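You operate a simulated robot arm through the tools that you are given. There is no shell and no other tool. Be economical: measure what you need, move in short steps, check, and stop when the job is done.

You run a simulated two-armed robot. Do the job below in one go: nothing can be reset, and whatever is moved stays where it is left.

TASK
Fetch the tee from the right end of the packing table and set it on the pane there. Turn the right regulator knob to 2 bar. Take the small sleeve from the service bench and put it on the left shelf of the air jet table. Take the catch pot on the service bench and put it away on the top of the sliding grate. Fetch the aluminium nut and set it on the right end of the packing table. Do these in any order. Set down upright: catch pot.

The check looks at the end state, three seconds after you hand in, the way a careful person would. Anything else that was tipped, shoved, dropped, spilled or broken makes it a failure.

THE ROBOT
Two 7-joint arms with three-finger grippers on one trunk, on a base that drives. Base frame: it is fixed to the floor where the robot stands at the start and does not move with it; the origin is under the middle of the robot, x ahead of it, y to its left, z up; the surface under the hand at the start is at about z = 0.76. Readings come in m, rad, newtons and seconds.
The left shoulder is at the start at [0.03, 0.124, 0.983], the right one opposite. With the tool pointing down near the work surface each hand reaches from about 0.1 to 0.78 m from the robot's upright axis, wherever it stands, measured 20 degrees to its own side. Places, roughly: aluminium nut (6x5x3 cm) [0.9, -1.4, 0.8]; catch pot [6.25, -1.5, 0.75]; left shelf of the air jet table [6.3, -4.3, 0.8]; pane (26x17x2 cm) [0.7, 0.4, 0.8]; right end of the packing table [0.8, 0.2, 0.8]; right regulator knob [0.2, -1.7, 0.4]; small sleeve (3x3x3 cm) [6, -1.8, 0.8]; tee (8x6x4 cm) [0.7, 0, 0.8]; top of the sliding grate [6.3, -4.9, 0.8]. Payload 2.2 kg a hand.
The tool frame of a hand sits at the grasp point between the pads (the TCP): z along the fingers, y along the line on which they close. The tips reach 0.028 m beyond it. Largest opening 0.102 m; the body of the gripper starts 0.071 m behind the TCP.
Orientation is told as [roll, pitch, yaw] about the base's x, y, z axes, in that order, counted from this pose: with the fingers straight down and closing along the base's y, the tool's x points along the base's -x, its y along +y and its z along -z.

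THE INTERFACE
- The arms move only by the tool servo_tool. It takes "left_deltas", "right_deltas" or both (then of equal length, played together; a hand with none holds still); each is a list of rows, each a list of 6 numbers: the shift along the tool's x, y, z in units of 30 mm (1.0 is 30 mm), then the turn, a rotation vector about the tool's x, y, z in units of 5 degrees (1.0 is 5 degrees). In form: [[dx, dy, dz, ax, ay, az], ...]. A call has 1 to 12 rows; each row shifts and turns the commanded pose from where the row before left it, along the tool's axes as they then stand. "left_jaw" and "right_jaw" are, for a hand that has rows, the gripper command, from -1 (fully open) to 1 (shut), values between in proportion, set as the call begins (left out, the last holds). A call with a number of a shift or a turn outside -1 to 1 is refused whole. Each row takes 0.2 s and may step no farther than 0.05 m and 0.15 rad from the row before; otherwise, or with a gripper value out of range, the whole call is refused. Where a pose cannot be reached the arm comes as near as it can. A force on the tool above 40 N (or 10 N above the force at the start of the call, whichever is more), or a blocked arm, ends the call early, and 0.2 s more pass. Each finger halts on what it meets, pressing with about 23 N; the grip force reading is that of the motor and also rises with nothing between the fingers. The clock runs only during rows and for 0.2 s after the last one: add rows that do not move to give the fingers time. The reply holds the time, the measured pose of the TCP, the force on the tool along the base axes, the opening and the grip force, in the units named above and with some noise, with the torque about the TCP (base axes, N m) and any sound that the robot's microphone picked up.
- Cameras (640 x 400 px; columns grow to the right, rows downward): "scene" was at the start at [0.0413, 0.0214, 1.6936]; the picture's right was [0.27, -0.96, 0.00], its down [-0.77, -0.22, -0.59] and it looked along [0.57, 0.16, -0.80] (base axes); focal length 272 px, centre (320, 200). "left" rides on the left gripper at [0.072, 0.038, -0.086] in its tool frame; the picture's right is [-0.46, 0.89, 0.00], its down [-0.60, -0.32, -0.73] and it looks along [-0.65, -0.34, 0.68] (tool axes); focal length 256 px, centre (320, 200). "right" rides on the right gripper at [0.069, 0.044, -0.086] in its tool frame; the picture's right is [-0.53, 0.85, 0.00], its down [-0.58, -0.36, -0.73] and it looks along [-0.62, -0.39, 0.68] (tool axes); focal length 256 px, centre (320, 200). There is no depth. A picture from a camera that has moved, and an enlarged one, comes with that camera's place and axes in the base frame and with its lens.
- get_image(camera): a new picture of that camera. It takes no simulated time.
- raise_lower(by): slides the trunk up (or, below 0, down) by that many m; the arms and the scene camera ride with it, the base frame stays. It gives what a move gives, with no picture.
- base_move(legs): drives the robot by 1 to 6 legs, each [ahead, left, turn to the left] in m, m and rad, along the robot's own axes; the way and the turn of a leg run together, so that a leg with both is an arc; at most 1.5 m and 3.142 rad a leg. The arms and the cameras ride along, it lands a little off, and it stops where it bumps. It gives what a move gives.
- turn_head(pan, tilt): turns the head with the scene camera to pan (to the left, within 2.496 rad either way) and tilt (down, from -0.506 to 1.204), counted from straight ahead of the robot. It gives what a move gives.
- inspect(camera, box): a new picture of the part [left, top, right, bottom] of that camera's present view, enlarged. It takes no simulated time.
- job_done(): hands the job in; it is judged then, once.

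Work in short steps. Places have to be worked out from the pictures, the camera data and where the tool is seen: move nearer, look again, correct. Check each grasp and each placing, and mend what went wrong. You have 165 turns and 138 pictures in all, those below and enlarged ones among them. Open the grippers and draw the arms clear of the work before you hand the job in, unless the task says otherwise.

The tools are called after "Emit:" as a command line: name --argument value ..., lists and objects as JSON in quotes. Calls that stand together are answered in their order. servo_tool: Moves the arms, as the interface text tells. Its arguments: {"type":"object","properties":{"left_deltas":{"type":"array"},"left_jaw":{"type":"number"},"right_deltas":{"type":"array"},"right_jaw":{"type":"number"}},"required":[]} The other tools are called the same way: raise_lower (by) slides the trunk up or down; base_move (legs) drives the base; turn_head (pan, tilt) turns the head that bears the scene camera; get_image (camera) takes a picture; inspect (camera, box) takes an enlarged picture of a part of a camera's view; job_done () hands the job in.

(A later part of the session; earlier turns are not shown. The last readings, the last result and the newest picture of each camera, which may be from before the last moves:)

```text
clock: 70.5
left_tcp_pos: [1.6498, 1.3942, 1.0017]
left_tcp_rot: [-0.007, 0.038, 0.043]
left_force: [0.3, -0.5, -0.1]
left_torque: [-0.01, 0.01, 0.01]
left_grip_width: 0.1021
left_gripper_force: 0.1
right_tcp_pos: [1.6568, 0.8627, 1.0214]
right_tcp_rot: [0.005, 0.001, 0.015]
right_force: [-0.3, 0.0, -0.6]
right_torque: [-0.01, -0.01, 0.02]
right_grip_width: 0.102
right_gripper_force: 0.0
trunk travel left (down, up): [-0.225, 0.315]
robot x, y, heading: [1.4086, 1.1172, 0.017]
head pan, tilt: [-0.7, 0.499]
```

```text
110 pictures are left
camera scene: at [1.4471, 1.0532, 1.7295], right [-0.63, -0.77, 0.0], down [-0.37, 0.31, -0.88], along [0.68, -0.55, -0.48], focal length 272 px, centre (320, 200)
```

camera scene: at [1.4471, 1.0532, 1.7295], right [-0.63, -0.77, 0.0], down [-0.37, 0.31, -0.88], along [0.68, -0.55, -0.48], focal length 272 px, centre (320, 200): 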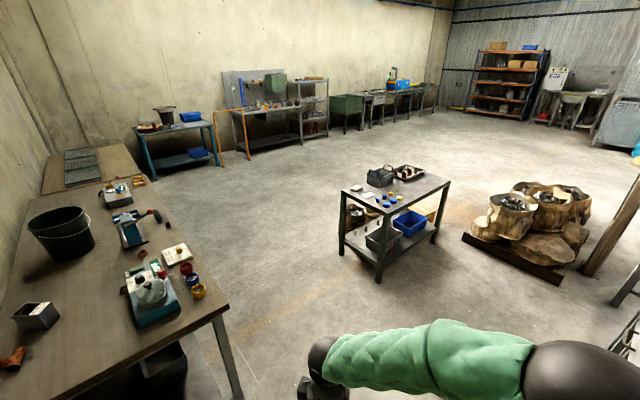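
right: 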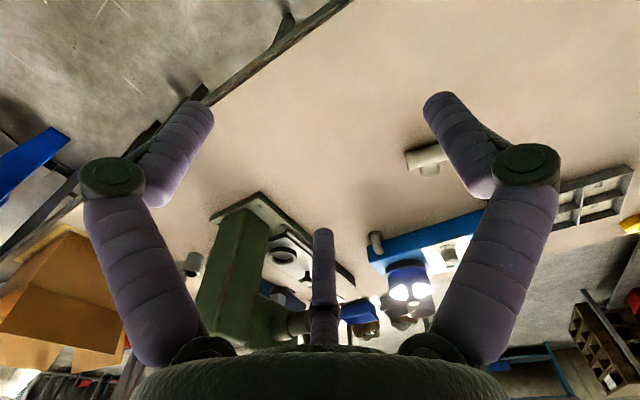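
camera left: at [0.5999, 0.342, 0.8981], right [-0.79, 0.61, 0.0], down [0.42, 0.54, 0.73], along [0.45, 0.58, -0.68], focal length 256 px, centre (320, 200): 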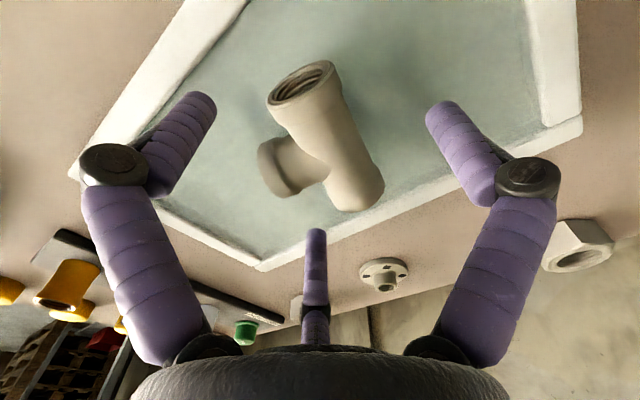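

Something on the left (likely the elbow against the wall's protruding section) stopped the drive. I ease back and to the right, then continue.

Emit:
base_move --legs '[[-0.04, -0.06, 0], [0.3, -0.12, 0], [0, 0, -1.58]]'

Emit:
turn_head --pan -0.7 --tilt 0.6

Emit:
get_image --camera "scene"

```text
clock: 77.0
left_tcp_pos: [1.9579, 0.7032, 1.0006]
left_tcp_rot: [-0.01, 0.033, -1.503]
left_force: [-0.5, -0.2, 0.8]
left_torque: [0.01, -0.03, 0.02]
left_grip_width: 0.102
left_gripper_force: 0.1
right_tcp_pos: [1.4259, 0.6853, 1.0244]
right_tcp_rot: [0.0, -0.001, -1.534]
right_force: [0.3, -0.2, -0.7]
right_torque: [0.03, -0.01, 0.01]
right_grip_width: 0.1016
right_gripper_force: 0.0
trunk travel left (down, up): [-0.225, 0.315]
robot x, y, heading: [1.668, 0.9419, -1.536]
head pan, tilt: [-0.7, 0.499]
```

```text
clock: 77.7
left_tcp_pos: [1.9598, 0.7043, 0.9999]
left_tcp_rot: [-0.011, 0.035, -1.505]
left_force: [0.5, -0.4, 0.5]
left_torque: [0.01, 0.01, 0.01]
left_grip_width: 0.1019
left_gripper_force: 0.0
right_tcp_pos: [1.4263, 0.6856, 1.0224]
right_tcp_rot: [-0.001, -0.001, -1.534]
right_force: [0.9, 0.2, -0.2]
right_torque: [-0.01, 0.0, 0.0]
right_grip_width: 0.1019
right_gripper_force: 0.1
trunk travel left (down, up): [-0.225, 0.315]
robot x, y, heading: [1.6736, 0.9401, -1.53]
head pan, tilt: [-0.7, 0.6]
```

```text
109 pictures are left
camera scene: at [1.6166, 0.9029, 1.7209], right [-0.79, 0.62, 0.0], down [0.35, 0.44, -0.83], along [-0.51, -0.65, -0.56], focal length 272 px, centre (320, 200)
```

scene: 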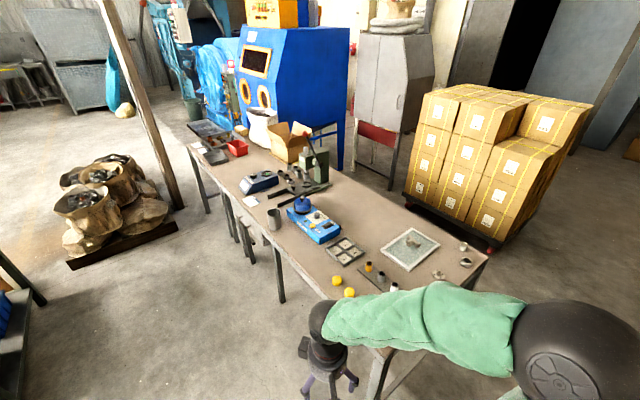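

Excellent view: the blast cabinet's front faces the aisle. I zoom in on the far tray and the cabinet's underside, and on the near right end of the table.

Emit:
inspect --camera "scene" --box '[170, 80, 362, 200]'

Emit:
inspect --camera "scene" --box '[280, 180, 504, 320]'

```text
3.33 times, centred on (266, 140) of scene
camera zoom: at [1.6166, 0.9029, 1.7209], right [-0.79, 0.62, 0.0], down [0.35, 0.44, -0.83], along [-0.51, -0.65, -0.56], focal length 905 px, centre (500, 400)
```

zoom: 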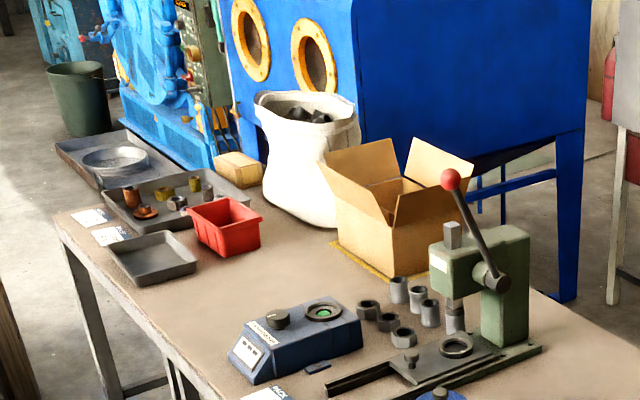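

```text
2.86 times, centred on (392, 250) of scene
camera zoom: at [1.6166, 0.9029, 1.7209], right [-0.79, 0.62, 0.0], down [0.35, 0.44, -0.83], along [-0.51, -0.65, -0.56], focal length 776 px, centre (114, 57)
```

zoom: 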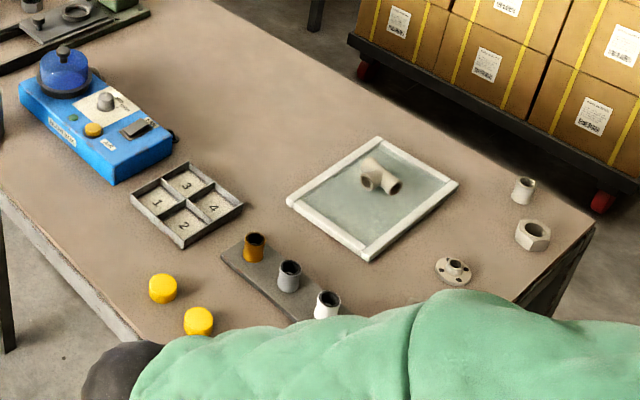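

Tee is fine on the pane, and free table space exists near [0.74, 0.22] for the nut. I drive down the aisle toward the tray with the nut.

Emit:
base_move --legs '[[0, 0, -0.06], [1.0, 0, 0], [1.0, 0, 0], [0, 0, -1.35]]'

Emit:
turn_head --pan 0.1 --tilt 0.8

Emit:
get_image --camera "scene"

```text
clock: 91.3
left_tcp_pos: [1.4376, -1.3373, 0.9997]
left_tcp_rot: [-0.012, 0.035, -2.923]
left_force: [0.2, 0.1, -0.4]
left_torque: [-0.02, 0.02, 0.05]
left_grip_width: 0.1019
left_gripper_force: 0.0
right_tcp_pos: [1.3368, -0.8141, 1.0237]
right_tcp_rot: [0.0, -0.001, -2.951]
right_force: [0.2, 0.8, 0.1]
right_torque: [-0.02, 0.01, 0.03]
right_grip_width: 0.1018
right_gripper_force: 0.0
trunk travel left (down, up): [-0.225, 0.315]
robot x, y, heading: [1.6278, -1.0166, -2.953]
head pan, tilt: [-0.7, 0.6]
```

```text
clock: 92.4
left_tcp_pos: [1.4368, -1.3365, 1.0002]
left_tcp_rot: [-0.009, 0.033, -2.922]
left_force: [0.4, 0.9, 0.1]
left_torque: [0.02, -0.02, 0.01]
left_grip_width: 0.1023
left_gripper_force: 0.1
right_tcp_pos: [1.3366, -0.814, 1.0247]
right_tcp_rot: [-0.001, -0.001, -2.95]
right_force: [-0.4, 0.7, -0.6]
right_torque: [0.0, 0.0, 0.0]
right_grip_width: 0.1023
right_gripper_force: 0.0
trunk travel left (down, up): [-0.225, 0.315]
robot x, y, heading: [1.6281, -1.0161, -2.95]
head pan, tilt: [0.099, 0.799]
```

```text
106 pictures are left
camera scene: at [1.5795, -1.0328, 1.704], right [-0.28, 0.96, 0.0], down [0.69, 0.2, -0.7], along [-0.67, -0.2, -0.72], focal length 272 px, centre (320, 200)
```

scene: 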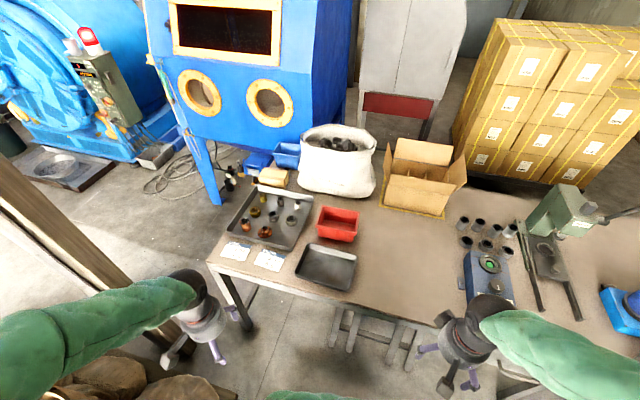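

Emit:
inspect --camera "scene" --box '[190, 140, 350, 240]'

```text
4.00 times, centred on (270, 190) of scene
camera zoom: at [1.5795, -1.0328, 1.704], right [-0.28, 0.96, 0.0], down [0.69, 0.2, -0.7], along [-0.67, -0.2, -0.72], focal length 1086 px, centre (520, 240)
```

zoom: 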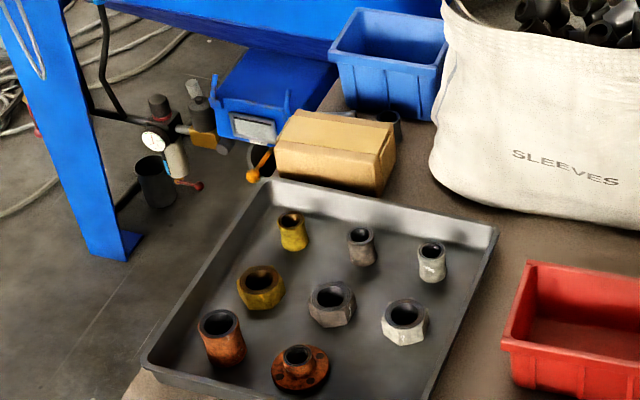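

The tray holds brass, dark and light hex nuts; the light silver one at ≈[0.88, -1.374] is the aluminium nut. I move the base closer.

Emit:
base_move --legs '[[0.11, 0.06, 0]]'

```text
clock: 93.7
left_tcp_pos: [1.3405, -1.417, 1.0001]
left_tcp_rot: [-0.013, 0.038, -2.922]
left_force: [-0.1, 0.0, -1.2]
left_torque: [0.06, -0.03, 0.01]
left_grip_width: 0.1022
left_gripper_force: 0.1
right_tcp_pos: [1.2396, -0.8937, 1.0232]
right_tcp_rot: [0.0, 0.001, -2.953]
right_force: [-0.7, -0.7, -0.8]
right_torque: [0.04, -0.06, 0.02]
right_grip_width: 0.1017
right_gripper_force: 0.1
trunk travel left (down, up): [-0.225, 0.315]
robot x, y, heading: [1.533, -1.0988, -2.956]
head pan, tilt: [0.099, 0.799]
```

Now the left hand goes over the nut, correcting its slight tilt from the bump, and turning +47° so the fingers avoid the neighbours.

Emit:
servo_tool --left_deltas '[[-0.98, -0.31, 0, -0.15, -0.43, 0], [-0.98, -0.31, 0, 0, 0, 0], [-0.98, -0.31, 0, 0, 0, 0], [-0.98, -0.31, 0, 0, 0, 0], [-0.98, -0.31, 0, 0, 0, 0], [-0.98, -0.31, 0, 0, 0, 0], [-0.98, -0.31, 0, 0, 0, 0], [-0.98, -0.31, 0, 0, 0, 0], [-0.98, -0.31, 0, 0, 0, 0], [-0.98, -0.31, 0, 0, 0, 0], [-0.98, -0.31, 0, 0, 0, 0], [-0.98, -0.31, 0, 0, 0, 0]]'

Emit:
servo_tool --left_deltas '[[-0.98, -0.31, 0, 0, 0, 0], [-0.98, -0.31, 0, 0, 0, 0], [-0.9, -0.3, 0, 0, 0, 0], [0, 0, 0.5, 0, 0, -1], [0, 0, 0.5, 0, 0, -1], [0, 0, 0.5, 0, 0, -1], [0, 0, 0.5, 0, 0, -1], [0, 0, 0.5, 0, 0, -1], [0, 0, 0, 0, 0, -1], [0, 0, 0, 0, 0, -1], [0, 0, 0, 0, 0, -1], [0, 0, 0, 0, 0, -1]]' --left_jaw -0.45

Emit:
get_image --camera "left"

Emit:
inspect --camera "scene" --box '[190, 140, 350, 240]'

```text
clock: 96.3
left_tcp_pos: [0.9728, -1.385, 0.9985]
left_tcp_rot: [0.001, -0.001, -2.922]
left_force: [1.2, 0.0, 0.2]
left_torque: [0.02, -0.04, -0.01]
left_grip_width: 0.1022
left_gripper_force: 0.2
right_tcp_pos: [1.2411, -0.8943, 1.0235]
right_tcp_rot: [-0.001, 0.001, -2.951]
right_force: [-0.8, -0.4, 0.5]
right_torque: [-0.01, -0.03, 0.02]
right_grip_width: 0.1019
right_gripper_force: 0.0
trunk travel left (down, up): [-0.225, 0.315]
robot x, y, heading: [1.5326, -1.095, -2.951]
head pan, tilt: [0.099, 0.799]
```

```text
clock: 98.9
left_tcp_pos: [0.8831, -1.3769, 0.9249]
left_tcp_rot: [-0.001, -0.004, -2.134]
left_force: [0.3, -0.2, 0.3]
left_torque: [0.0, 0.04, 0.02]
left_grip_width: 0.0738
left_gripper_force: 0.1
right_tcp_pos: [1.2412, -0.893, 1.0235]
right_tcp_rot: [0.0, 0.0, -2.951]
right_force: [0.3, 0.3, 0.7]
right_torque: [0.03, -0.01, -0.01]
right_grip_width: 0.1019
right_gripper_force: 0.0
trunk travel left (down, up): [-0.225, 0.315]
robot x, y, heading: [1.5314, -1.0961, -2.95]
head pan, tilt: [0.099, 0.799]
```

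```text
104 pictures are left
camera left: at [0.9543, -1.3363, 1.0108], right [0.5, -0.87, 0.0], down [-0.59, -0.34, 0.73], along [-0.63, -0.37, -0.68], focal length 256 px, centre (320, 200)
```

left: 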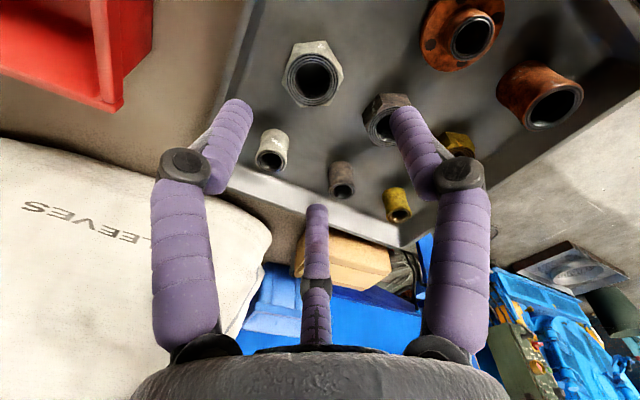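

```text
4.00 times, centred on (270, 190) of scene
camera zoom: at [1.4841, -1.1133, 1.704], right [-0.29, 0.96, 0.0], down [0.69, 0.2, -0.7], along [-0.67, -0.2, -0.72], focal length 1086 px, centre (520, 240)
```

zoom: 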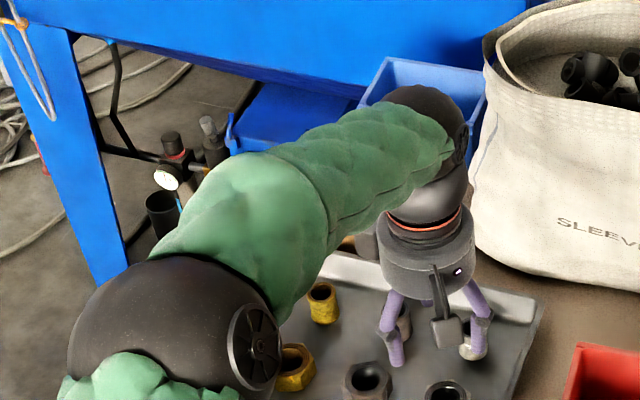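

The nut lines up (≈[0.884, -1.372]) and its flats face the three fingers. Descend to z≈0.802.

Emit:
servo_tool --left_deltas '[[0.16, -0.06, 0.5, 0, 0, 0], [0, 0, 0.8, 0, 0, 0], [0, 0, 0.8, 0, 0, 0], [0, 0, 0.7, 0, 0, 0], [0, 0, 0.7, 0, 0, 0], [0, 0, 0.55, 0, 0, 0], [0, 0, 0, 0, 0, 0]]'

Emit:
get_image --camera "left"

```text
clock: 100.5
left_tcp_pos: [0.8842, -1.3739, 0.8036]
left_tcp_rot: [0.0, -0.005, -2.136]
left_force: [1.0, -0.3, 0.3]
left_torque: [0.01, -0.02, -0.02]
left_grip_width: 0.0741
left_gripper_force: 0.1
right_tcp_pos: [1.2419, -0.894, 1.023]
right_tcp_rot: [0.0, 0.002, -2.95]
right_force: [-0.5, -0.7, 1.2]
right_torque: [0.0, 0.02, -0.01]
right_grip_width: 0.1018
right_gripper_force: 0.0
trunk travel left (down, up): [-0.225, 0.315]
robot x, y, heading: [1.5271, -1.096, -2.954]
head pan, tilt: [0.099, 0.799]
```

```text
102 pictures are left
camera left: at [0.9548, -1.3321, 0.8889], right [0.5, -0.87, 0.0], down [-0.59, -0.34, 0.73], along [-0.64, -0.37, -0.68], focal length 256 px, centre (320, 200)
```

left: 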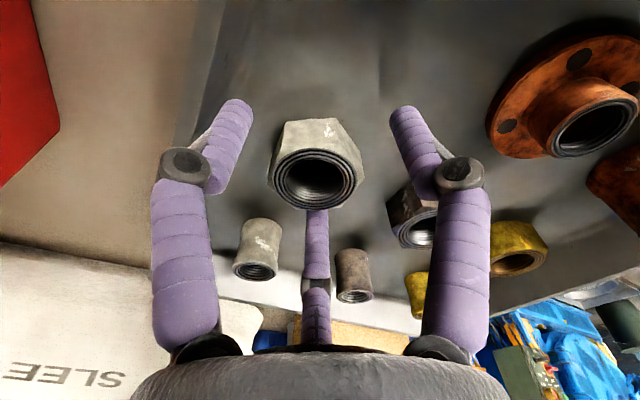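

Well-centred between the fingers. Close.

Emit:
servo_tool --left_deltas '[[0, 0, 0, 0, 0, 0], [0, 0, 0, 0, 0, 0], [0, 0, 0, 0, 0, 0]]' --left_jaw 1

Emit:
servo_tool --left_deltas '[[0, 0, -0.5, 0, 0, 0], [0, 0, -1, 0, 0, 0], [0, 0, -1, 0, 0, 0], [0, 0, -1, 0, 0, 0], [0, 0, -1, 0, 0, 0], [0, 0, -1, 0, 0, 0], [0, 0, -1, 0, 0, 0], [0, 0, 0, 0, 0, 0]]'

Emit:
get_image --camera "left"

```text
clock: 101.3
left_tcp_pos: [0.8832, -1.3744, 0.8033]
left_tcp_rot: [0.001, -0.005, -2.138]
left_force: [-1.0, -1.6, 1.4]
left_torque: [-0.02, 0.08, 0.0]
left_grip_width: 0.0449
left_gripper_force: 23.1
right_tcp_pos: [1.2407, -0.8936, 1.0237]
right_tcp_rot: [0.001, -0.001, -2.951]
right_force: [0.3, 0.8, 0.1]
right_torque: [-0.02, -0.01, -0.02]
right_grip_width: 0.1021
right_gripper_force: 0.0
trunk travel left (down, up): [-0.225, 0.315]
robot x, y, heading: [1.5351, -1.0966, -2.95]
head pan, tilt: [0.099, 0.799]
```

```text
clock: 103.1
left_tcp_pos: [0.8829, -1.3729, 0.9985]
left_tcp_rot: [-0.001, -0.003, -2.135]
left_force: [-0.3, 0.0, -1.0]
left_torque: [0.03, 0.05, -0.02]
left_grip_width: 0.0451
left_gripper_force: 23.0
right_tcp_pos: [1.2405, -0.8939, 1.0242]
right_tcp_rot: [-0.002, 0.0, -2.952]
right_force: [0.0, -0.5, -1.1]
right_torque: [-0.01, -0.02, 0.01]
right_grip_width: 0.102
right_gripper_force: 0.1
trunk travel left (down, up): [-0.225, 0.315]
robot x, y, heading: [1.5324, -1.0982, -2.953]
head pan, tilt: [0.099, 0.799]
```

```text
101 pictures are left
camera left: at [0.9543, -1.3326, 1.085], right [0.5, -0.87, 0.0], down [-0.59, -0.34, 0.73], along [-0.63, -0.37, -0.68], focal length 256 px, centre (320, 200)
```

left: 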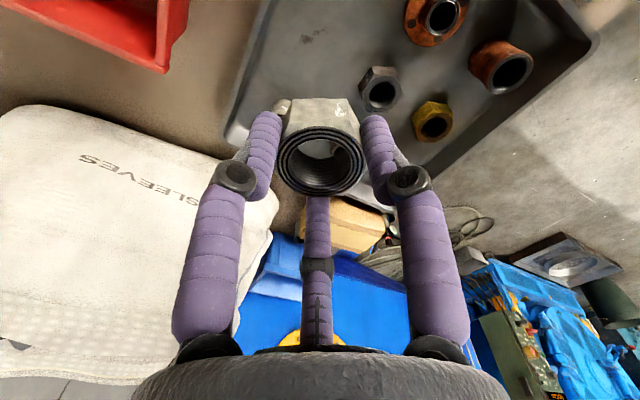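

Aluminium nut held (45 mm, light). I pull the hand back over the aisle, straighten heading, and strafe along the table to y≈0.4.

Emit:
servo_tool --left_deltas '[[0.59, 0.94, 0, 0, 0, 0], [0.59, 0.94, 0, 0, 0, 0], [0.59, 0.94, 0, 0, 0, 0], [0.59, 0.94, 0, 0, 0, 0], [0.59, 0.94, 0, 0, 0, 0], [0.59, 0.94, 0, 0, 0, 0], [0.59, 0.94, 0, 0, 0, 0], [0.59, 0.94, 0, 0, 0, 0], [0.59, 0.94, 0, 0, 0, 0], [0.59, 0.94, 0, 0, 0, 0], [0.59, 0.94, 0, 0, 0, 0], [0, 0, 0, 0, 0, 0]]'

Emit:
base_move --legs '[[-0.1, 0, 0], [0, 0, -0.19], [0, -1.0, 0], [0, -0.52, 0], [0.1, 0, 0]]'

Emit:
get_image --camera "scene"

```text
clock: 105.7
left_tcp_pos: [1.251, -1.3738, 0.9964]
left_tcp_rot: [0.0, -0.002, -2.135]
left_force: [-0.2, 1.1, -1.1]
left_torque: [-0.01, 0.0, -0.01]
left_grip_width: 0.0448
left_gripper_force: 22.9
right_tcp_pos: [1.2407, -0.894, 1.0234]
right_tcp_rot: [0.001, 0.002, -2.95]
right_force: [0.2, -0.1, 0.1]
right_torque: [0.0, -0.01, -0.01]
right_grip_width: 0.1021
right_gripper_force: 0.1
trunk travel left (down, up): [-0.225, 0.315]
robot x, y, heading: [1.5325, -1.0946, -2.951]
head pan, tilt: [0.099, 0.799]
```

```text
clock: 115.7
left_tcp_pos: [1.206, 0.2299, 0.9952]
left_tcp_rot: [0.003, -0.001, -2.337]
left_force: [-2.0, 0.1, -1.2]
left_torque: [0.03, -0.05, 0.01]
left_grip_width: 0.0452
left_gripper_force: 22.4
right_tcp_pos: [1.2936, 0.7016, 1.0225]
right_tcp_rot: [0.0, 0.002, 3.131]
right_force: [-0.4, -0.4, 0.8]
right_torque: [0.0, -0.04, -0.03]
right_grip_width: 0.1021
right_gripper_force: 0.1
trunk travel left (down, up): [-0.225, 0.315]
robot x, y, heading: [1.5346, 0.4462, 3.129]
head pan, tilt: [0.099, 0.799]
```

```text
100 pictures are left
camera scene: at [1.4864, 0.4384, 1.7039], right [-0.09, 1.0, 0.0], down [0.72, 0.06, -0.7], along [-0.69, -0.06, -0.72], focal length 272 px, centre (320, 200)
```

scene: 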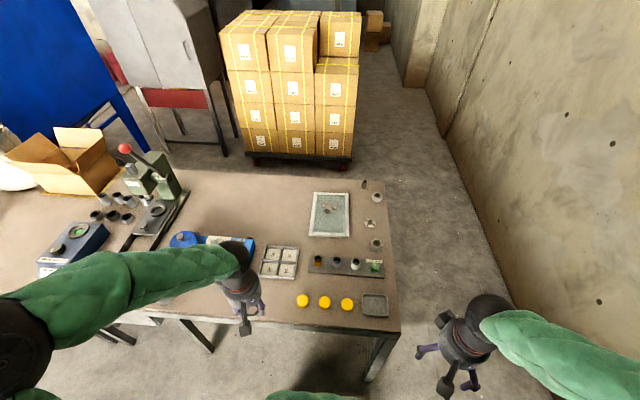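

Free space at ≈[0.77, 0.19] between the 4-slot tray and pane. Move base 6 cm closer and carry the nut there.

Emit:
base_move --legs '[[0.06, 0, 0]]'

Emit:
servo_tool --left_deltas '[[-0.81, -0.683, 0, 0, 0, 0], [-0.81, -0.683, 0, 0, 0, 0], [-0.81, -0.683, 0, 0, 0, 0], [-0.81, -0.683, 0, 0, 0, 0], [-0.81, -0.683, 0, 0, 0, 0], [-0.81, -0.683, 0, 0, 0, 0], [-0.81, -0.683, 0, 0, 0, 0], [-0.81, -0.683, 0, 0, 0, 0], [-0.81, -0.683, 0, 0, 0, 0], [-0.81, -0.683, 0, 0, 0, 0], [-0.81, -0.683, 0, 0, 0, 0], [-0.81, -0.683, 0, 0, 0, 0]]'

Emit:
get_image --camera "scene"

```text
clock: 116.7
left_tcp_pos: [1.1468, 0.2308, 0.9954]
left_tcp_rot: [0.001, -0.002, -2.338]
left_force: [-0.4, -0.9, -0.7]
left_torque: [-0.01, -0.01, 0.04]
left_grip_width: 0.0447
left_gripper_force: 23.3
right_tcp_pos: [1.2341, 0.7033, 1.0239]
right_tcp_rot: [0.001, 0.002, 3.13]
right_force: [-0.1, 0.6, -1.0]
right_torque: [0.0, -0.04, 0.0]
right_grip_width: 0.1018
right_gripper_force: 0.0
trunk travel left (down, up): [-0.225, 0.315]
robot x, y, heading: [1.4805, 0.4468, 3.127]
head pan, tilt: [0.099, 0.799]
```

```text
clock: 119.3
left_tcp_pos: [0.7694, 0.1915, 0.9953]
left_tcp_rot: [0.001, -0.001, -2.338]
left_force: [-0.4, 0.5, -0.5]
left_torque: [0.02, -0.03, -0.01]
left_grip_width: 0.045
left_gripper_force: 23.3
right_tcp_pos: [1.2354, 0.7033, 1.024]
right_tcp_rot: [0.0, 0.001, 3.129]
right_force: [-0.3, -0.3, -0.5]
right_torque: [0.0, -0.03, 0.01]
right_grip_width: 0.102
right_gripper_force: 0.1
trunk travel left (down, up): [-0.225, 0.315]
robot x, y, heading: [1.4769, 0.4458, 3.126]
head pan, tilt: [0.099, 0.799]
```

```text
99 pictures are left
camera scene: at [1.4278, 0.4392, 1.7039], right [-0.09, 1.0, 0.0], down [0.71, 0.06, -0.7], along [-0.69, -0.06, -0.72], focal length 272 px, centre (320, 200)
```

scene: 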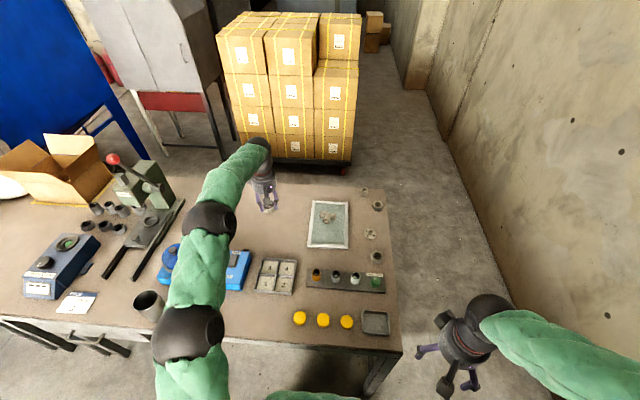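

Position is right. Lower to z≈0.83, then check the elbow against the mug.

Emit:
servo_tool --left_deltas '[[0, 0, 0.8, 0, 0, 0], [0, 0, 0.9, 0, 0, 0], [0, 0, 0.9, 0, 0, 0], [0, 0, 0.8, 0, 0, 0], [0, 0, 0.8, 0, 0, 0], [0, 0, 0.8, 0, 0, 0], [0, 0, 0.5, 0, 0, 0], [0, 0, 0, 0, 0, 0]]'

Emit:
get_image --camera "scene"

Emit:
get_image --camera "left"

```text
clock: 121.1
left_tcp_pos: [0.7688, 0.1925, 0.8333]
left_tcp_rot: [0.001, -0.003, -2.34]
left_force: [-0.2, 0.5, -0.4]
left_torque: [0.0, 0.0, 0.05]
left_grip_width: 0.0453
left_gripper_force: 22.6
right_tcp_pos: [1.2365, 0.703, 1.0238]
right_tcp_rot: [0.001, 0.0, 3.129]
right_force: [0.1, -0.7, -1.0]
right_torque: [-0.01, -0.03, 0.04]
right_grip_width: 0.1021
right_gripper_force: 0.0
trunk travel left (down, up): [-0.225, 0.315]
robot x, y, heading: [1.4812, 0.446, 3.129]
head pan, tilt: [0.099, 0.799]
```

```text
98 pictures are left
camera scene: at [1.4296, 0.4392, 1.704], right [-0.09, 1.0, 0.0], down [0.71, 0.06, -0.7], along [-0.69, -0.06, -0.72], focal length 272 px, centre (320, 200)
```

scene: 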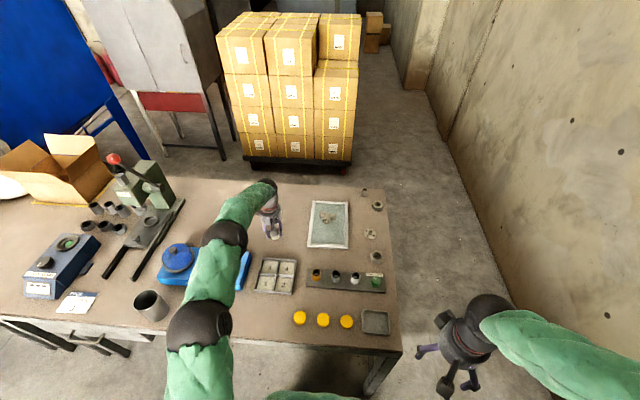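

```text
97 pictures are left
camera left: at [0.8465, 0.2183, 0.9186], right [0.31, -0.95, 0.0], down [-0.65, -0.21, 0.73], along [-0.7, -0.23, -0.68], focal length 256 px, centre (320, 200)
```

left: 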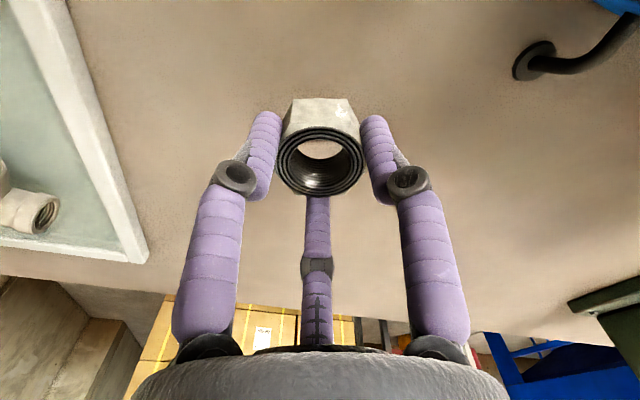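

Elbow clear of the mug, free spot under the nut. Lower to touch in small steps.

Emit:
servo_tool --left_deltas '[[0, 0, 0.3, 0, 0, 0], [0, 0, 0.3, 0, 0, 0], [0, 0, 0.2, 0, 0, 0], [0, 0, 0.08, 0, 0, 0], [0, 0, 0.08, 0, 0, 0], [0, 0, 0.08, 0, 0, 0], [0, 0, 0, 0, 0, 0]]'

```text
clock: 122.7
left_tcp_pos: [0.769, 0.1912, 0.7997]
left_tcp_rot: [-0.001, -0.005, -2.338]
left_force: [0.0, 0.9, -0.5]
left_torque: [0.01, 0.03, 0.03]
left_grip_width: 0.0453
left_gripper_force: 23.4
right_tcp_pos: [1.2363, 0.7023, 1.0232]
right_tcp_rot: [-0.001, 0.0, 3.129]
right_force: [0.2, -0.2, -0.3]
right_torque: [0.02, 0.0, 0.01]
right_grip_width: 0.102
right_gripper_force: 0.0
trunk travel left (down, up): [-0.225, 0.315]
robot x, y, heading: [1.4817, 0.4464, 3.132]
head pan, tilt: [0.099, 0.799]
```

Emit:
servo_tool --left_deltas '[[0, 0, 0.07, 0, 0, 0], [0, 0, 0.07, 0, 0, 0], [0, 0, 0, 0, 0, 0]]'

```text
clock: 123.5
left_tcp_pos: [0.7679, 0.19, 0.7985]
left_tcp_rot: [-0.002, -0.005, -2.337]
left_force: [1.7, 0.7, 10.3]
left_torque: [0.13, -0.17, -0.01]
left_grip_width: 0.0449
left_gripper_force: 22.7
right_tcp_pos: [1.2369, 0.7028, 1.0253]
right_tcp_rot: [0.0, -0.002, 3.129]
right_force: [-1.0, -0.3, 0.0]
right_torque: [0.01, -0.01, 0.0]
right_grip_width: 0.102
right_gripper_force: 0.1
trunk travel left (down, up): [-0.225, 0.315]
robot x, y, heading: [1.4812, 0.4454, 3.126]
head pan, tilt: [0.099, 0.799]
```

Touching the table. Open, then rise.

Emit:
servo_tool --left_deltas '[[0, 0, -0.05, 0, 0, 0], [0, 0, 0, 0, 0, 0], [0, 0, 0, 0, 0, 0], [0, 0, 0, 0, 0, 0]]' --left_jaw -1

Emit:
servo_tool --left_deltas '[[0, 0, -0.6, 0, 0, 0], [0, 0, -1, 0, 0, 0], [0, 0, -1, 0, 0, 0], [0, 0, -1, 0, 0, 0], [0, 0, -1, 0, 0, 0], [0, 0, -1, 0, 0, 0], [0, 0, -1, 0, 0, 0], [0, 0, 0, 0, 0, 0]]'

Emit:
get_image --camera "left"

```text
clock: 124.5
left_tcp_pos: [0.7678, 0.1906, 0.7976]
left_tcp_rot: [0.003, -0.002, -2.338]
left_force: [-0.3, 0.2, -0.5]
left_torque: [0.0, 0.0, 0.04]
left_grip_width: 0.1022
left_gripper_force: 0.0
right_tcp_pos: [1.2359, 0.7024, 1.0248]
right_tcp_rot: [0.001, -0.001, 3.13]
right_force: [-0.2, -1.0, 1.1]
right_torque: [-0.01, 0.01, -0.01]
right_grip_width: 0.102
right_gripper_force: 0.0
trunk travel left (down, up): [-0.225, 0.315]
robot x, y, heading: [1.48, 0.4437, 3.129]
head pan, tilt: [0.099, 0.799]
```

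```text
clock: 126.3
left_tcp_pos: [0.7692, 0.1894, 0.9972]
left_tcp_rot: [0.0, -0.001, -2.338]
left_force: [0.7, 0.2, -0.7]
left_torque: [-0.02, -0.02, 0.04]
left_grip_width: 0.102
left_gripper_force: 0.1
right_tcp_pos: [1.2359, 0.7026, 1.0246]
right_tcp_rot: [-0.001, 0.003, 3.128]
right_force: [-0.5, -0.2, 0.4]
right_torque: [-0.03, 0.0, 0.01]
right_grip_width: 0.1018
right_gripper_force: 0.0
trunk travel left (down, up): [-0.225, 0.315]
robot x, y, heading: [1.4782, 0.4475, 3.128]
head pan, tilt: [0.099, 0.799]
```

```text
96 pictures are left
camera left: at [0.8474, 0.2166, 1.0842], right [0.31, -0.95, 0.0], down [-0.65, -0.21, 0.73], along [-0.69, -0.23, -0.68], focal length 256 px, centre (320, 200)
```

left: 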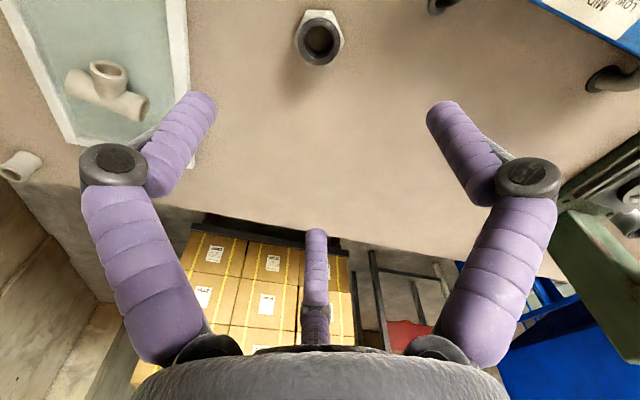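

The nut is set down neatly. Retract the left hand, then back out and turn toward +x for the service bench.

Emit:
servo_tool --left_deltas '[[0.83, 0.94, 0, 0, 0, 0], [0.83, 0.94, 0, 0, 0, 0], [0.83, 0.94, 0, 0, 0, 0], [0.83, 0.94, 0, 0, 0, 0], [0.83, 0.94, 0, 0, 0, 0], [0.83, 0.94, 0, 0, 0, 0], [0.83, 0.94, 0, 0, 0, 0], [0.83, 0.94, 0, 0, 0, 0], [0.83, 0.94, 0, 0, 0, 0], [0.83, 0.94, 0, 0, 0, 0], [0.83, 0.94, 0, 0, 0, 0], [0.83, 0.94, 0, 0, 0, 0]]'

Emit:
servo_tool --left_deltas '[[0, 0, 0, 0, 0, 1], [0, 0, 0, 0, 0, 1], [0, 0, 0, 0, 0, 1], [0, 0, 0, 0, 0, 1], [0, 0, 0, 0, 0, 1], [0, 0, 0, 0, 0, 1], [0, 0, 0, 0, 0, 1], [0, 0, 0, 0, 0, 1], [0, 0, 0, 0, 0, 1]]'

Emit:
base_move --legs '[[-0.25, 0.2, 0], [0, 0, 1.57], [0, 0, 1.57]]'

Emit:
turn_head --pan -0.3 --tilt 0.4

Emit:
get_image --camera "scene"

```text
clock: 128.9
left_tcp_pos: [1.2245, 0.1724, 0.9964]
left_tcp_rot: [-0.001, -0.003, -2.337]
left_force: [-0.3, -0.5, 1.5]
left_torque: [0.0, 0.04, 0.03]
left_grip_width: 0.1021
left_gripper_force: 0.1
right_tcp_pos: [1.2369, 0.7025, 1.0245]
right_tcp_rot: [0.001, 0.0, 3.128]
right_force: [-0.7, -0.6, -0.4]
right_torque: [-0.03, 0.01, -0.02]
right_grip_width: 0.1022
right_gripper_force: 0.0
trunk travel left (down, up): [-0.225, 0.315]
robot x, y, heading: [1.4774, 0.4447, 3.131]
head pan, tilt: [0.099, 0.799]
```

```text
clock: 130.9
left_tcp_pos: [1.2199, 0.1713, 0.9959]
left_tcp_rot: [0.002, -0.003, -3.124]
left_force: [0.5, 0.2, 0.1]
left_torque: [0.01, 0.01, -0.03]
left_grip_width: 0.1021
left_gripper_force: 0.0
right_tcp_pos: [1.2361, 0.7021, 1.0236]
right_tcp_rot: [0.0, 0.0, 3.128]
right_force: [0.9, -0.4, -0.3]
right_torque: [-0.02, -0.05, 0.01]
right_grip_width: 0.1022
right_gripper_force: 0.1
trunk travel left (down, up): [-0.225, 0.315]
robot x, y, heading: [1.4796, 0.4447, 3.131]
head pan, tilt: [0.099, 0.799]
```

```text
clock: 140.7
left_tcp_pos: [2.0002, 0.5106, 0.9951]
left_tcp_rot: [0.001, -0.002, 0.004]
left_force: [0.7, 0.4, -0.4]
left_torque: [0.02, 0.0, 0.02]
left_grip_width: 0.1022
left_gripper_force: 0.0
right_tcp_pos: [1.9775, -0.0211, 1.024]
right_tcp_rot: [0.0, 0.001, -0.027]
right_force: [-0.2, -0.4, -0.5]
right_torque: [0.01, -0.02, 0.02]
right_grip_width: 0.102
right_gripper_force: 0.1
trunk travel left (down, up): [-0.225, 0.315]
robot x, y, heading: [1.7371, 0.242, -0.029]
head pan, tilt: [0.099, 0.799]
```

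```text
clock: 141.5
left_tcp_pos: [2.0001, 0.5107, 0.9959]
left_tcp_rot: [0.002, -0.001, 0.002]
left_force: [-0.1, -0.7, -0.2]
left_torque: [-0.01, 0.0, 0.05]
left_grip_width: 0.102
left_gripper_force: 0.1
right_tcp_pos: [1.9761, -0.0212, 1.024]
right_tcp_rot: [0.0, 0.001, -0.027]
right_force: [0.3, 0.3, -0.8]
right_torque: [-0.03, -0.03, -0.03]
right_grip_width: 0.1021
right_gripper_force: 0.1
trunk travel left (down, up): [-0.225, 0.315]
robot x, y, heading: [1.7356, 0.2389, -0.027]
head pan, tilt: [-0.3, 0.4]
```

```text
95 pictures are left
camera scene: at [1.7943, 0.2131, 1.739], right [-0.32, -0.95, 0.0], down [-0.37, 0.12, -0.92], along [0.87, -0.3, -0.39], focal length 272 px, centre (320, 200)
```

scene: 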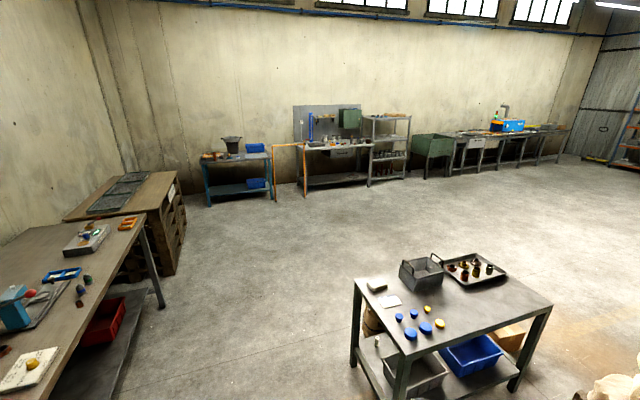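

The service bench is at the far wall (image ≈(331,146)), the air jet table to its right. Drive forward between the cart and left benches, then diagonally toward the service bench.

Emit:
base_move --legs '[[1.4, 0.04, 0.027], [0.6, 0, 0], [0.68, -0.85, 0], [0.68, -0.85, 0]]'

Emit:
turn_head --pan 0 --tilt 0.5

Emit:
get_image --camera "scene"

```text
clock: 161.8
left_tcp_pos: [5.2719, -1.2731, 0.9956]
left_tcp_rot: [0.001, -0.002, -0.011]
left_force: [-0.3, -0.1, 0.3]
left_torque: [0.0, 0.01, -0.05]
left_grip_width: 0.102
left_gripper_force: 0.1
right_tcp_pos: [5.2404, -1.8034, 1.0231]
right_tcp_rot: [0.001, 0.002, -0.039]
right_force: [0.6, -0.6, 0.0]
right_torque: [0.0, -0.01, 0.01]
right_grip_width: 0.1019
right_gripper_force: 0.1
trunk travel left (down, up): [-0.225, 0.315]
robot x, y, heading: [5.0052, -1.5388, -0.04]
head pan, tilt: [-0.3, 0.4]
```

```text
clock: 162.6
left_tcp_pos: [5.2718, -1.2721, 0.9955]
left_tcp_rot: [0.003, -0.002, -0.009]
left_force: [-0.6, -0.5, -0.4]
left_torque: [0.01, 0.02, -0.02]
left_grip_width: 0.1018
left_gripper_force: 0.0
right_tcp_pos: [5.2415, -1.8032, 1.0234]
right_tcp_rot: [0.0, -0.001, -0.039]
right_force: [0.7, 1.0, -0.1]
right_torque: [-0.02, -0.02, 0.02]
right_grip_width: 0.1021
right_gripper_force: 0.1
trunk travel left (down, up): [-0.225, 0.315]
robot x, y, heading: [5.0002, -1.5403, -0.039]
head pan, tilt: [0.0, 0.499]
```

```text
94 pictures are left
camera scene: at [5.0654, -1.5403, 1.73], right [-0.04, -1.0, 0.0], down [-0.48, 0.02, -0.88], along [0.88, -0.03, -0.48], focal length 272 px, centre (320, 200)
```

scene: 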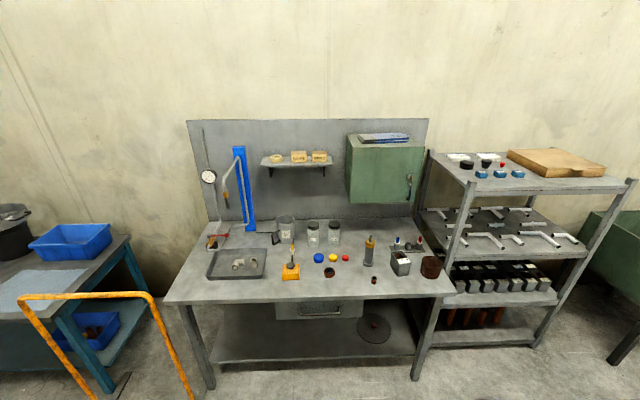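

Emit:
inspect --camera "scene" --box '[180, 200, 468, 310]'

Emit:
inspect --camera "scene" --box '[270, 225, 446, 300]'

```text
2.22 times, centred on (324, 255) of scene
camera zoom: at [5.0654, -1.5403, 1.73], right [-0.04, -1.0, 0.0], down [-0.48, 0.02, -0.88], along [0.88, -0.03, -0.48], focal length 604 px, centre (311, 78)
```

zoom: 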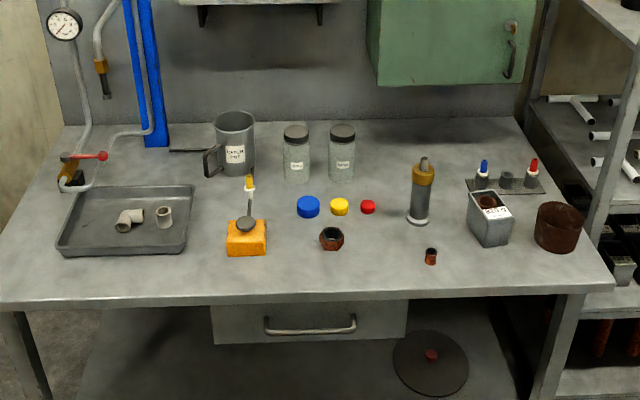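

```text
3.64 times, centred on (358, 262) of scene
camera zoom: at [5.0654, -1.5403, 1.73], right [-0.04, -1.0, 0.0], down [-0.48, 0.02, -0.88], along [0.88, -0.03, -0.48], focal length 988 px, centre (182, -27)
```

zoom: 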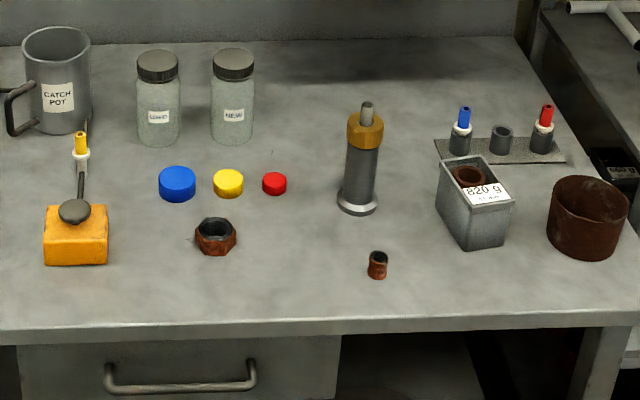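

Catch pot (labelled mug, handle to its left) stands at about [6.3, -1.4], the small rusty sleeve at ≈[6.007, -1.825]. I drive up to the bench.

Emit:
base_move --legs '[[0.54, -0.087, 0.039]]'

Emit:
turn_head --pan 0 --tilt 0.75

Emit:
get_image --camera "scene"

```text
clock: 165.8
left_tcp_pos: [5.8159, -1.3599, 0.995]
left_tcp_rot: [0.001, -0.001, 0.033]
left_force: [0.0, -0.2, 0.2]
left_torque: [-0.03, 0.02, 0.01]
left_grip_width: 0.1021
left_gripper_force: 0.1
right_tcp_pos: [5.8079, -1.8922, 1.0238]
right_tcp_rot: [0.0, 0.002, 0.002]
right_force: [-0.2, 0.2, 0.2]
right_torque: [-0.01, 0.02, 0.03]
right_grip_width: 0.1017
right_gripper_force: 0.0
trunk travel left (down, up): [-0.225, 0.315]
robot x, y, heading: [5.5652, -1.639, 0.003]
head pan, tilt: [0.0, 0.499]
```

```text
clock: 166.6
left_tcp_pos: [5.8158, -1.3598, 0.9956]
left_tcp_rot: [0.002, -0.002, 0.032]
left_force: [0.4, 0.4, -0.1]
left_torque: [0.04, -0.01, 0.0]
left_grip_width: 0.102
left_gripper_force: 0.1
right_tcp_pos: [5.8082, -1.8912, 1.0244]
right_tcp_rot: [0.0, 0.0, 0.001]
right_force: [0.1, 0.2, -0.7]
right_torque: [-0.03, 0.05, -0.03]
right_grip_width: 0.102
right_gripper_force: 0.0
trunk travel left (down, up): [-0.225, 0.315]
robot x, y, heading: [5.5579, -1.6372, 0.002]
head pan, tilt: [0.0, 0.75]
```

```text
91 pictures are left
camera scene: at [5.6127, -1.6361, 1.7081], right [0.0, -1.0, 0.0], down [-0.68, 0.0, -0.73], along [0.73, 0.0, -0.68], focal length 272 px, centre (320, 200)
```

scene: 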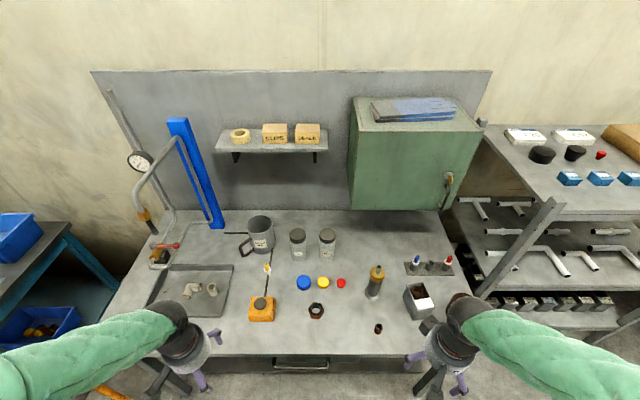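

Sleeve ≈[5.99, -1.83]. I bring the right hand above it and look.

Emit:
servo_tool --right_deltas '[[-0.75, 0.25, 0.4, 0, 0, 0], [-0.75, 0.25, 0.4, 0, 0, 0], [-0.75, 0.25, 0.4, 0, 0, 0], [-0.75, 0.25, 0.4, 0, 0, 0], [-0.75, 0.25, 0.4, 0, 0, 0], [-0.75, 0.25, 0.4, 0, 0, 0], [-0.75, 0.25, 0.4, 0, 0, 0], [-0.75, 0.25, 0.4, 0, 0, 0], [0, 0, 0, 0, 0, 0]]'

Emit:
get_image --camera "right"

```text
clock: 168.6
left_tcp_pos: [5.8154, -1.3609, 0.9949]
left_tcp_rot: [0.002, 0.0, 0.032]
left_force: [0.1, 0.2, -0.4]
left_torque: [-0.01, -0.05, -0.02]
left_grip_width: 0.1018
left_gripper_force: 0.1
right_tcp_pos: [5.9871, -1.8332, 0.928]
right_tcp_rot: [0.0, 0.001, 0.002]
right_force: [0.4, 0.3, 0.2]
right_torque: [0.02, 0.03, 0.0]
right_grip_width: 0.1019
right_gripper_force: 0.1
trunk travel left (down, up): [-0.225, 0.315]
robot x, y, heading: [5.5589, -1.6341, 0.004]
head pan, tilt: [0.0, 0.75]
```

```text
90 pictures are left
camera right: at [5.9193, -1.7889, 1.0162], right [0.53, 0.85, 0.0], down [0.58, -0.36, 0.73], along [0.62, -0.39, -0.68], focal length 256 px, centre (320, 200)
```

right: 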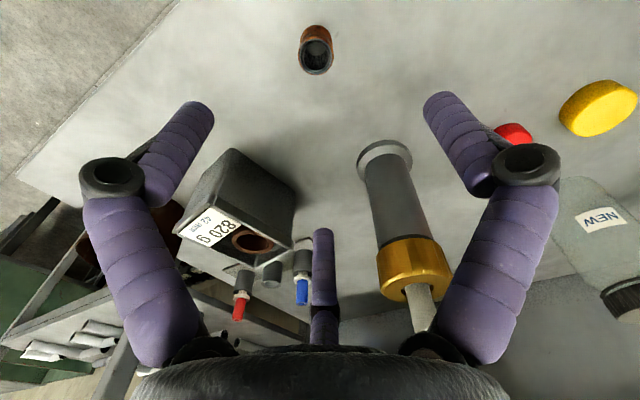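

Sleeve at ≈[5.976, -1.828]. Shift and descend to z≈0.80.

Emit:
servo_tool --right_deltas '[[0.36, 0.17, 0.45, 0, 0, 0], [0, 0, 0.8, 0, 0, 0], [0, 0, 0.8, 0, 0, 0], [0, 0, 0.8, 0, 0, 0], [0, 0, 0.8, 0, 0, 0], [0, 0, 0.6, 0, 0, 0], [0, 0, 0, 0, 0, 0]]'

Emit:
get_image --camera "right"

```text
clock: 169.9
left_tcp_pos: [5.8151, -1.3597, 0.9963]
left_tcp_rot: [0.004, -0.003, 0.032]
left_force: [0.8, -0.1, -1.3]
left_torque: [0.07, 0.02, 0.0]
left_grip_width: 0.1021
left_gripper_force: 0.2
right_tcp_pos: [5.975, -1.8249, 0.8139]
right_tcp_rot: [-0.002, 0.003, 0.002]
right_force: [-7.1, 1.6, 14.8]
right_torque: [0.66, -0.06, 0.36]
right_grip_width: 0.1025
right_gripper_force: 0.1
trunk travel left (down, up): [-0.225, 0.315]
robot x, y, heading: [5.5572, -1.6369, 0.0]
head pan, tilt: [0.0, 0.75]
stopped in row 6 (right hand): the force on the tool passed its limit at 67 N (the readings are from after the stop); the commanded pose is now the measured one
```

```text
89 pictures are left
camera right: at [5.9075, -1.7812, 0.9031], right [0.53, 0.85, 0.0], down [0.58, -0.36, 0.73], along [0.62, -0.39, -0.68], focal length 256 px, centre (320, 200)
```

right: 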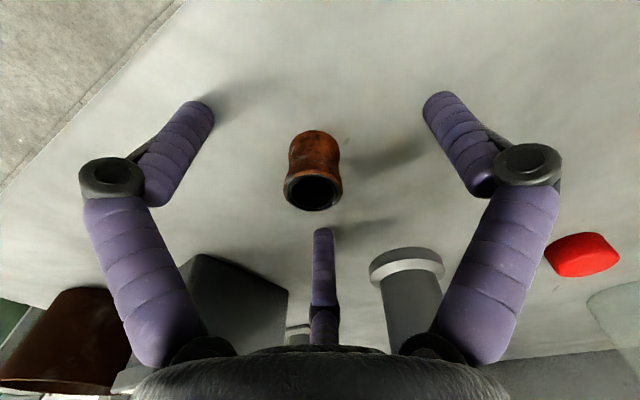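

The bench is slightly higher (~0.785): the tips touched it. Ease up 3 mm, recentre by ~6 mm, and close.

Emit:
servo_tool --right_deltas '[[0, 0, -0.15, 0, 0, 0], [-0.2, -0.2, 0, 0, 0, 0], [0, 0, 0, 0, 0, 0]]'

Emit:
servo_tool --right_deltas '[[0, 0, 0, 0, 0, 0], [0, 0, 0, 0, 0, 0], [0, 0, 0, 0, 0, 0], [0, 0, 0, 0, 0, 0]]' --right_jaw 1

Emit:
get_image --camera "right"

```text
clock: 170.7
left_tcp_pos: [5.8156, -1.3603, 0.997]
left_tcp_rot: [0.001, -0.003, 0.031]
left_force: [0.8, -0.1, -0.8]
left_torque: [0.02, -0.01, 0.01]
left_grip_width: 0.1017
left_gripper_force: 0.1
right_tcp_pos: [5.9817, -1.8329, 0.8177]
right_tcp_rot: [-0.002, 0.002, 0.002]
right_force: [-0.5, -0.4, 0.0]
right_torque: [-0.02, 0.0, -0.01]
right_grip_width: 0.1019
right_gripper_force: 0.1
trunk travel left (down, up): [-0.225, 0.315]
robot x, y, heading: [5.5593, -1.6388, -0.002]
head pan, tilt: [0.0, 0.75]
```

```text
clock: 171.2
left_tcp_pos: [5.8104, -1.3572, 0.9963]
left_tcp_rot: [-0.002, -0.006, 0.033]
left_force: [0.6, 0.8, -0.2]
left_torque: [0.04, -0.09, -0.02]
left_grip_width: 0.102
left_gripper_force: 0.0
right_tcp_pos: [5.9825, -1.8321, 0.8278]
right_tcp_rot: [-0.009, -0.013, -0.002]
right_force: [-7.9, -1.4, 13.4]
right_torque: [-0.02, -0.13, 0.0]
right_grip_width: 0.0205
right_gripper_force: 35.9
trunk travel left (down, up): [-0.225, 0.315]
robot x, y, heading: [5.5555, -1.637, 0.002]
head pan, tilt: [0.0, 0.75]
stopped in row 2 (right hand): the force on the tool passed its limit at 73 N (the readings are from after the stop); the commanded pose is now the measured one
```

```text
88 pictures are left
camera right: at [5.9132, -1.7865, 0.9147], right [0.54, 0.84, 0.0], down [0.57, -0.36, 0.74], along [0.63, -0.4, -0.67], focal length 256 px, centre (320, 200)
```

right: 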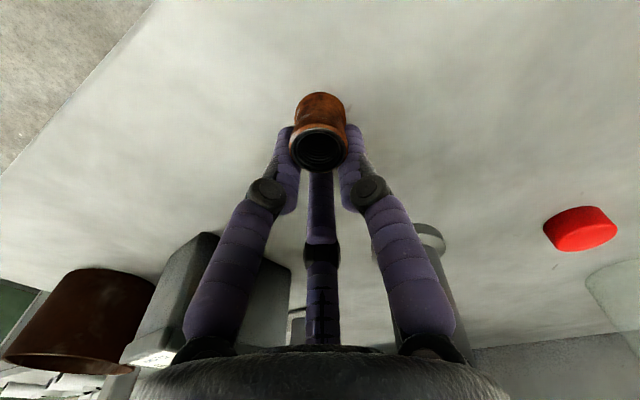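

Closing lengthened the fingers against the bench (hand was pushed up), but the sleeve appears gripped at 20 mm. Lift a little and check.

Emit:
servo_tool --right_deltas '[[0, 0, -0.2, 0, 0, 0], [0, 0, -0.4, 0, 0, 0], [0, 0, -0.8, 0, 0, 0], [0, 0, -0.8, 0, 0, 0], [0, 0, 0, 0, 0, 0]]'

Emit:
get_image --camera "right"

```text
clock: 171.4
left_tcp_pos: [5.8129, -1.3587, 0.9972]
left_tcp_rot: [0.0, -0.004, 0.033]
left_force: [-0.6, -0.5, -0.3]
left_torque: [0.01, -0.02, -0.01]
left_grip_width: 0.1018
left_gripper_force: 0.2
right_tcp_pos: [5.9823, -1.832, 0.8259]
right_tcp_rot: [-0.008, -0.008, -0.002]
right_force: [-13.4, 3.2, 30.6]
right_torque: [0.15, 0.58, 0.13]
right_grip_width: 0.0024
right_gripper_force: 23.1
trunk travel left (down, up): [-0.225, 0.315]
robot x, y, heading: [5.5597, -1.6373, 0.001]
head pan, tilt: [0.0, 0.75]
stopped in row 1 (right hand): the force on the tool passed its limit at 107 N (the readings are from after the stop); the commanded pose is now the measured one
```

```text
87 pictures are left
camera right: at [5.9141, -1.787, 0.9132], right [0.54, 0.84, 0.0], down [0.57, -0.36, 0.74], along [0.62, -0.4, -0.67], focal length 256 px, centre (320, 200)
```

right: 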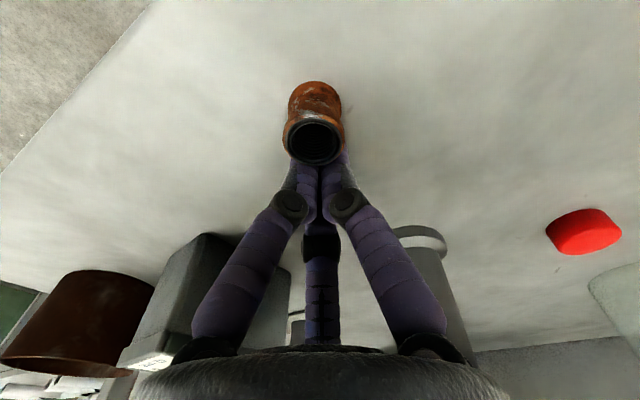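

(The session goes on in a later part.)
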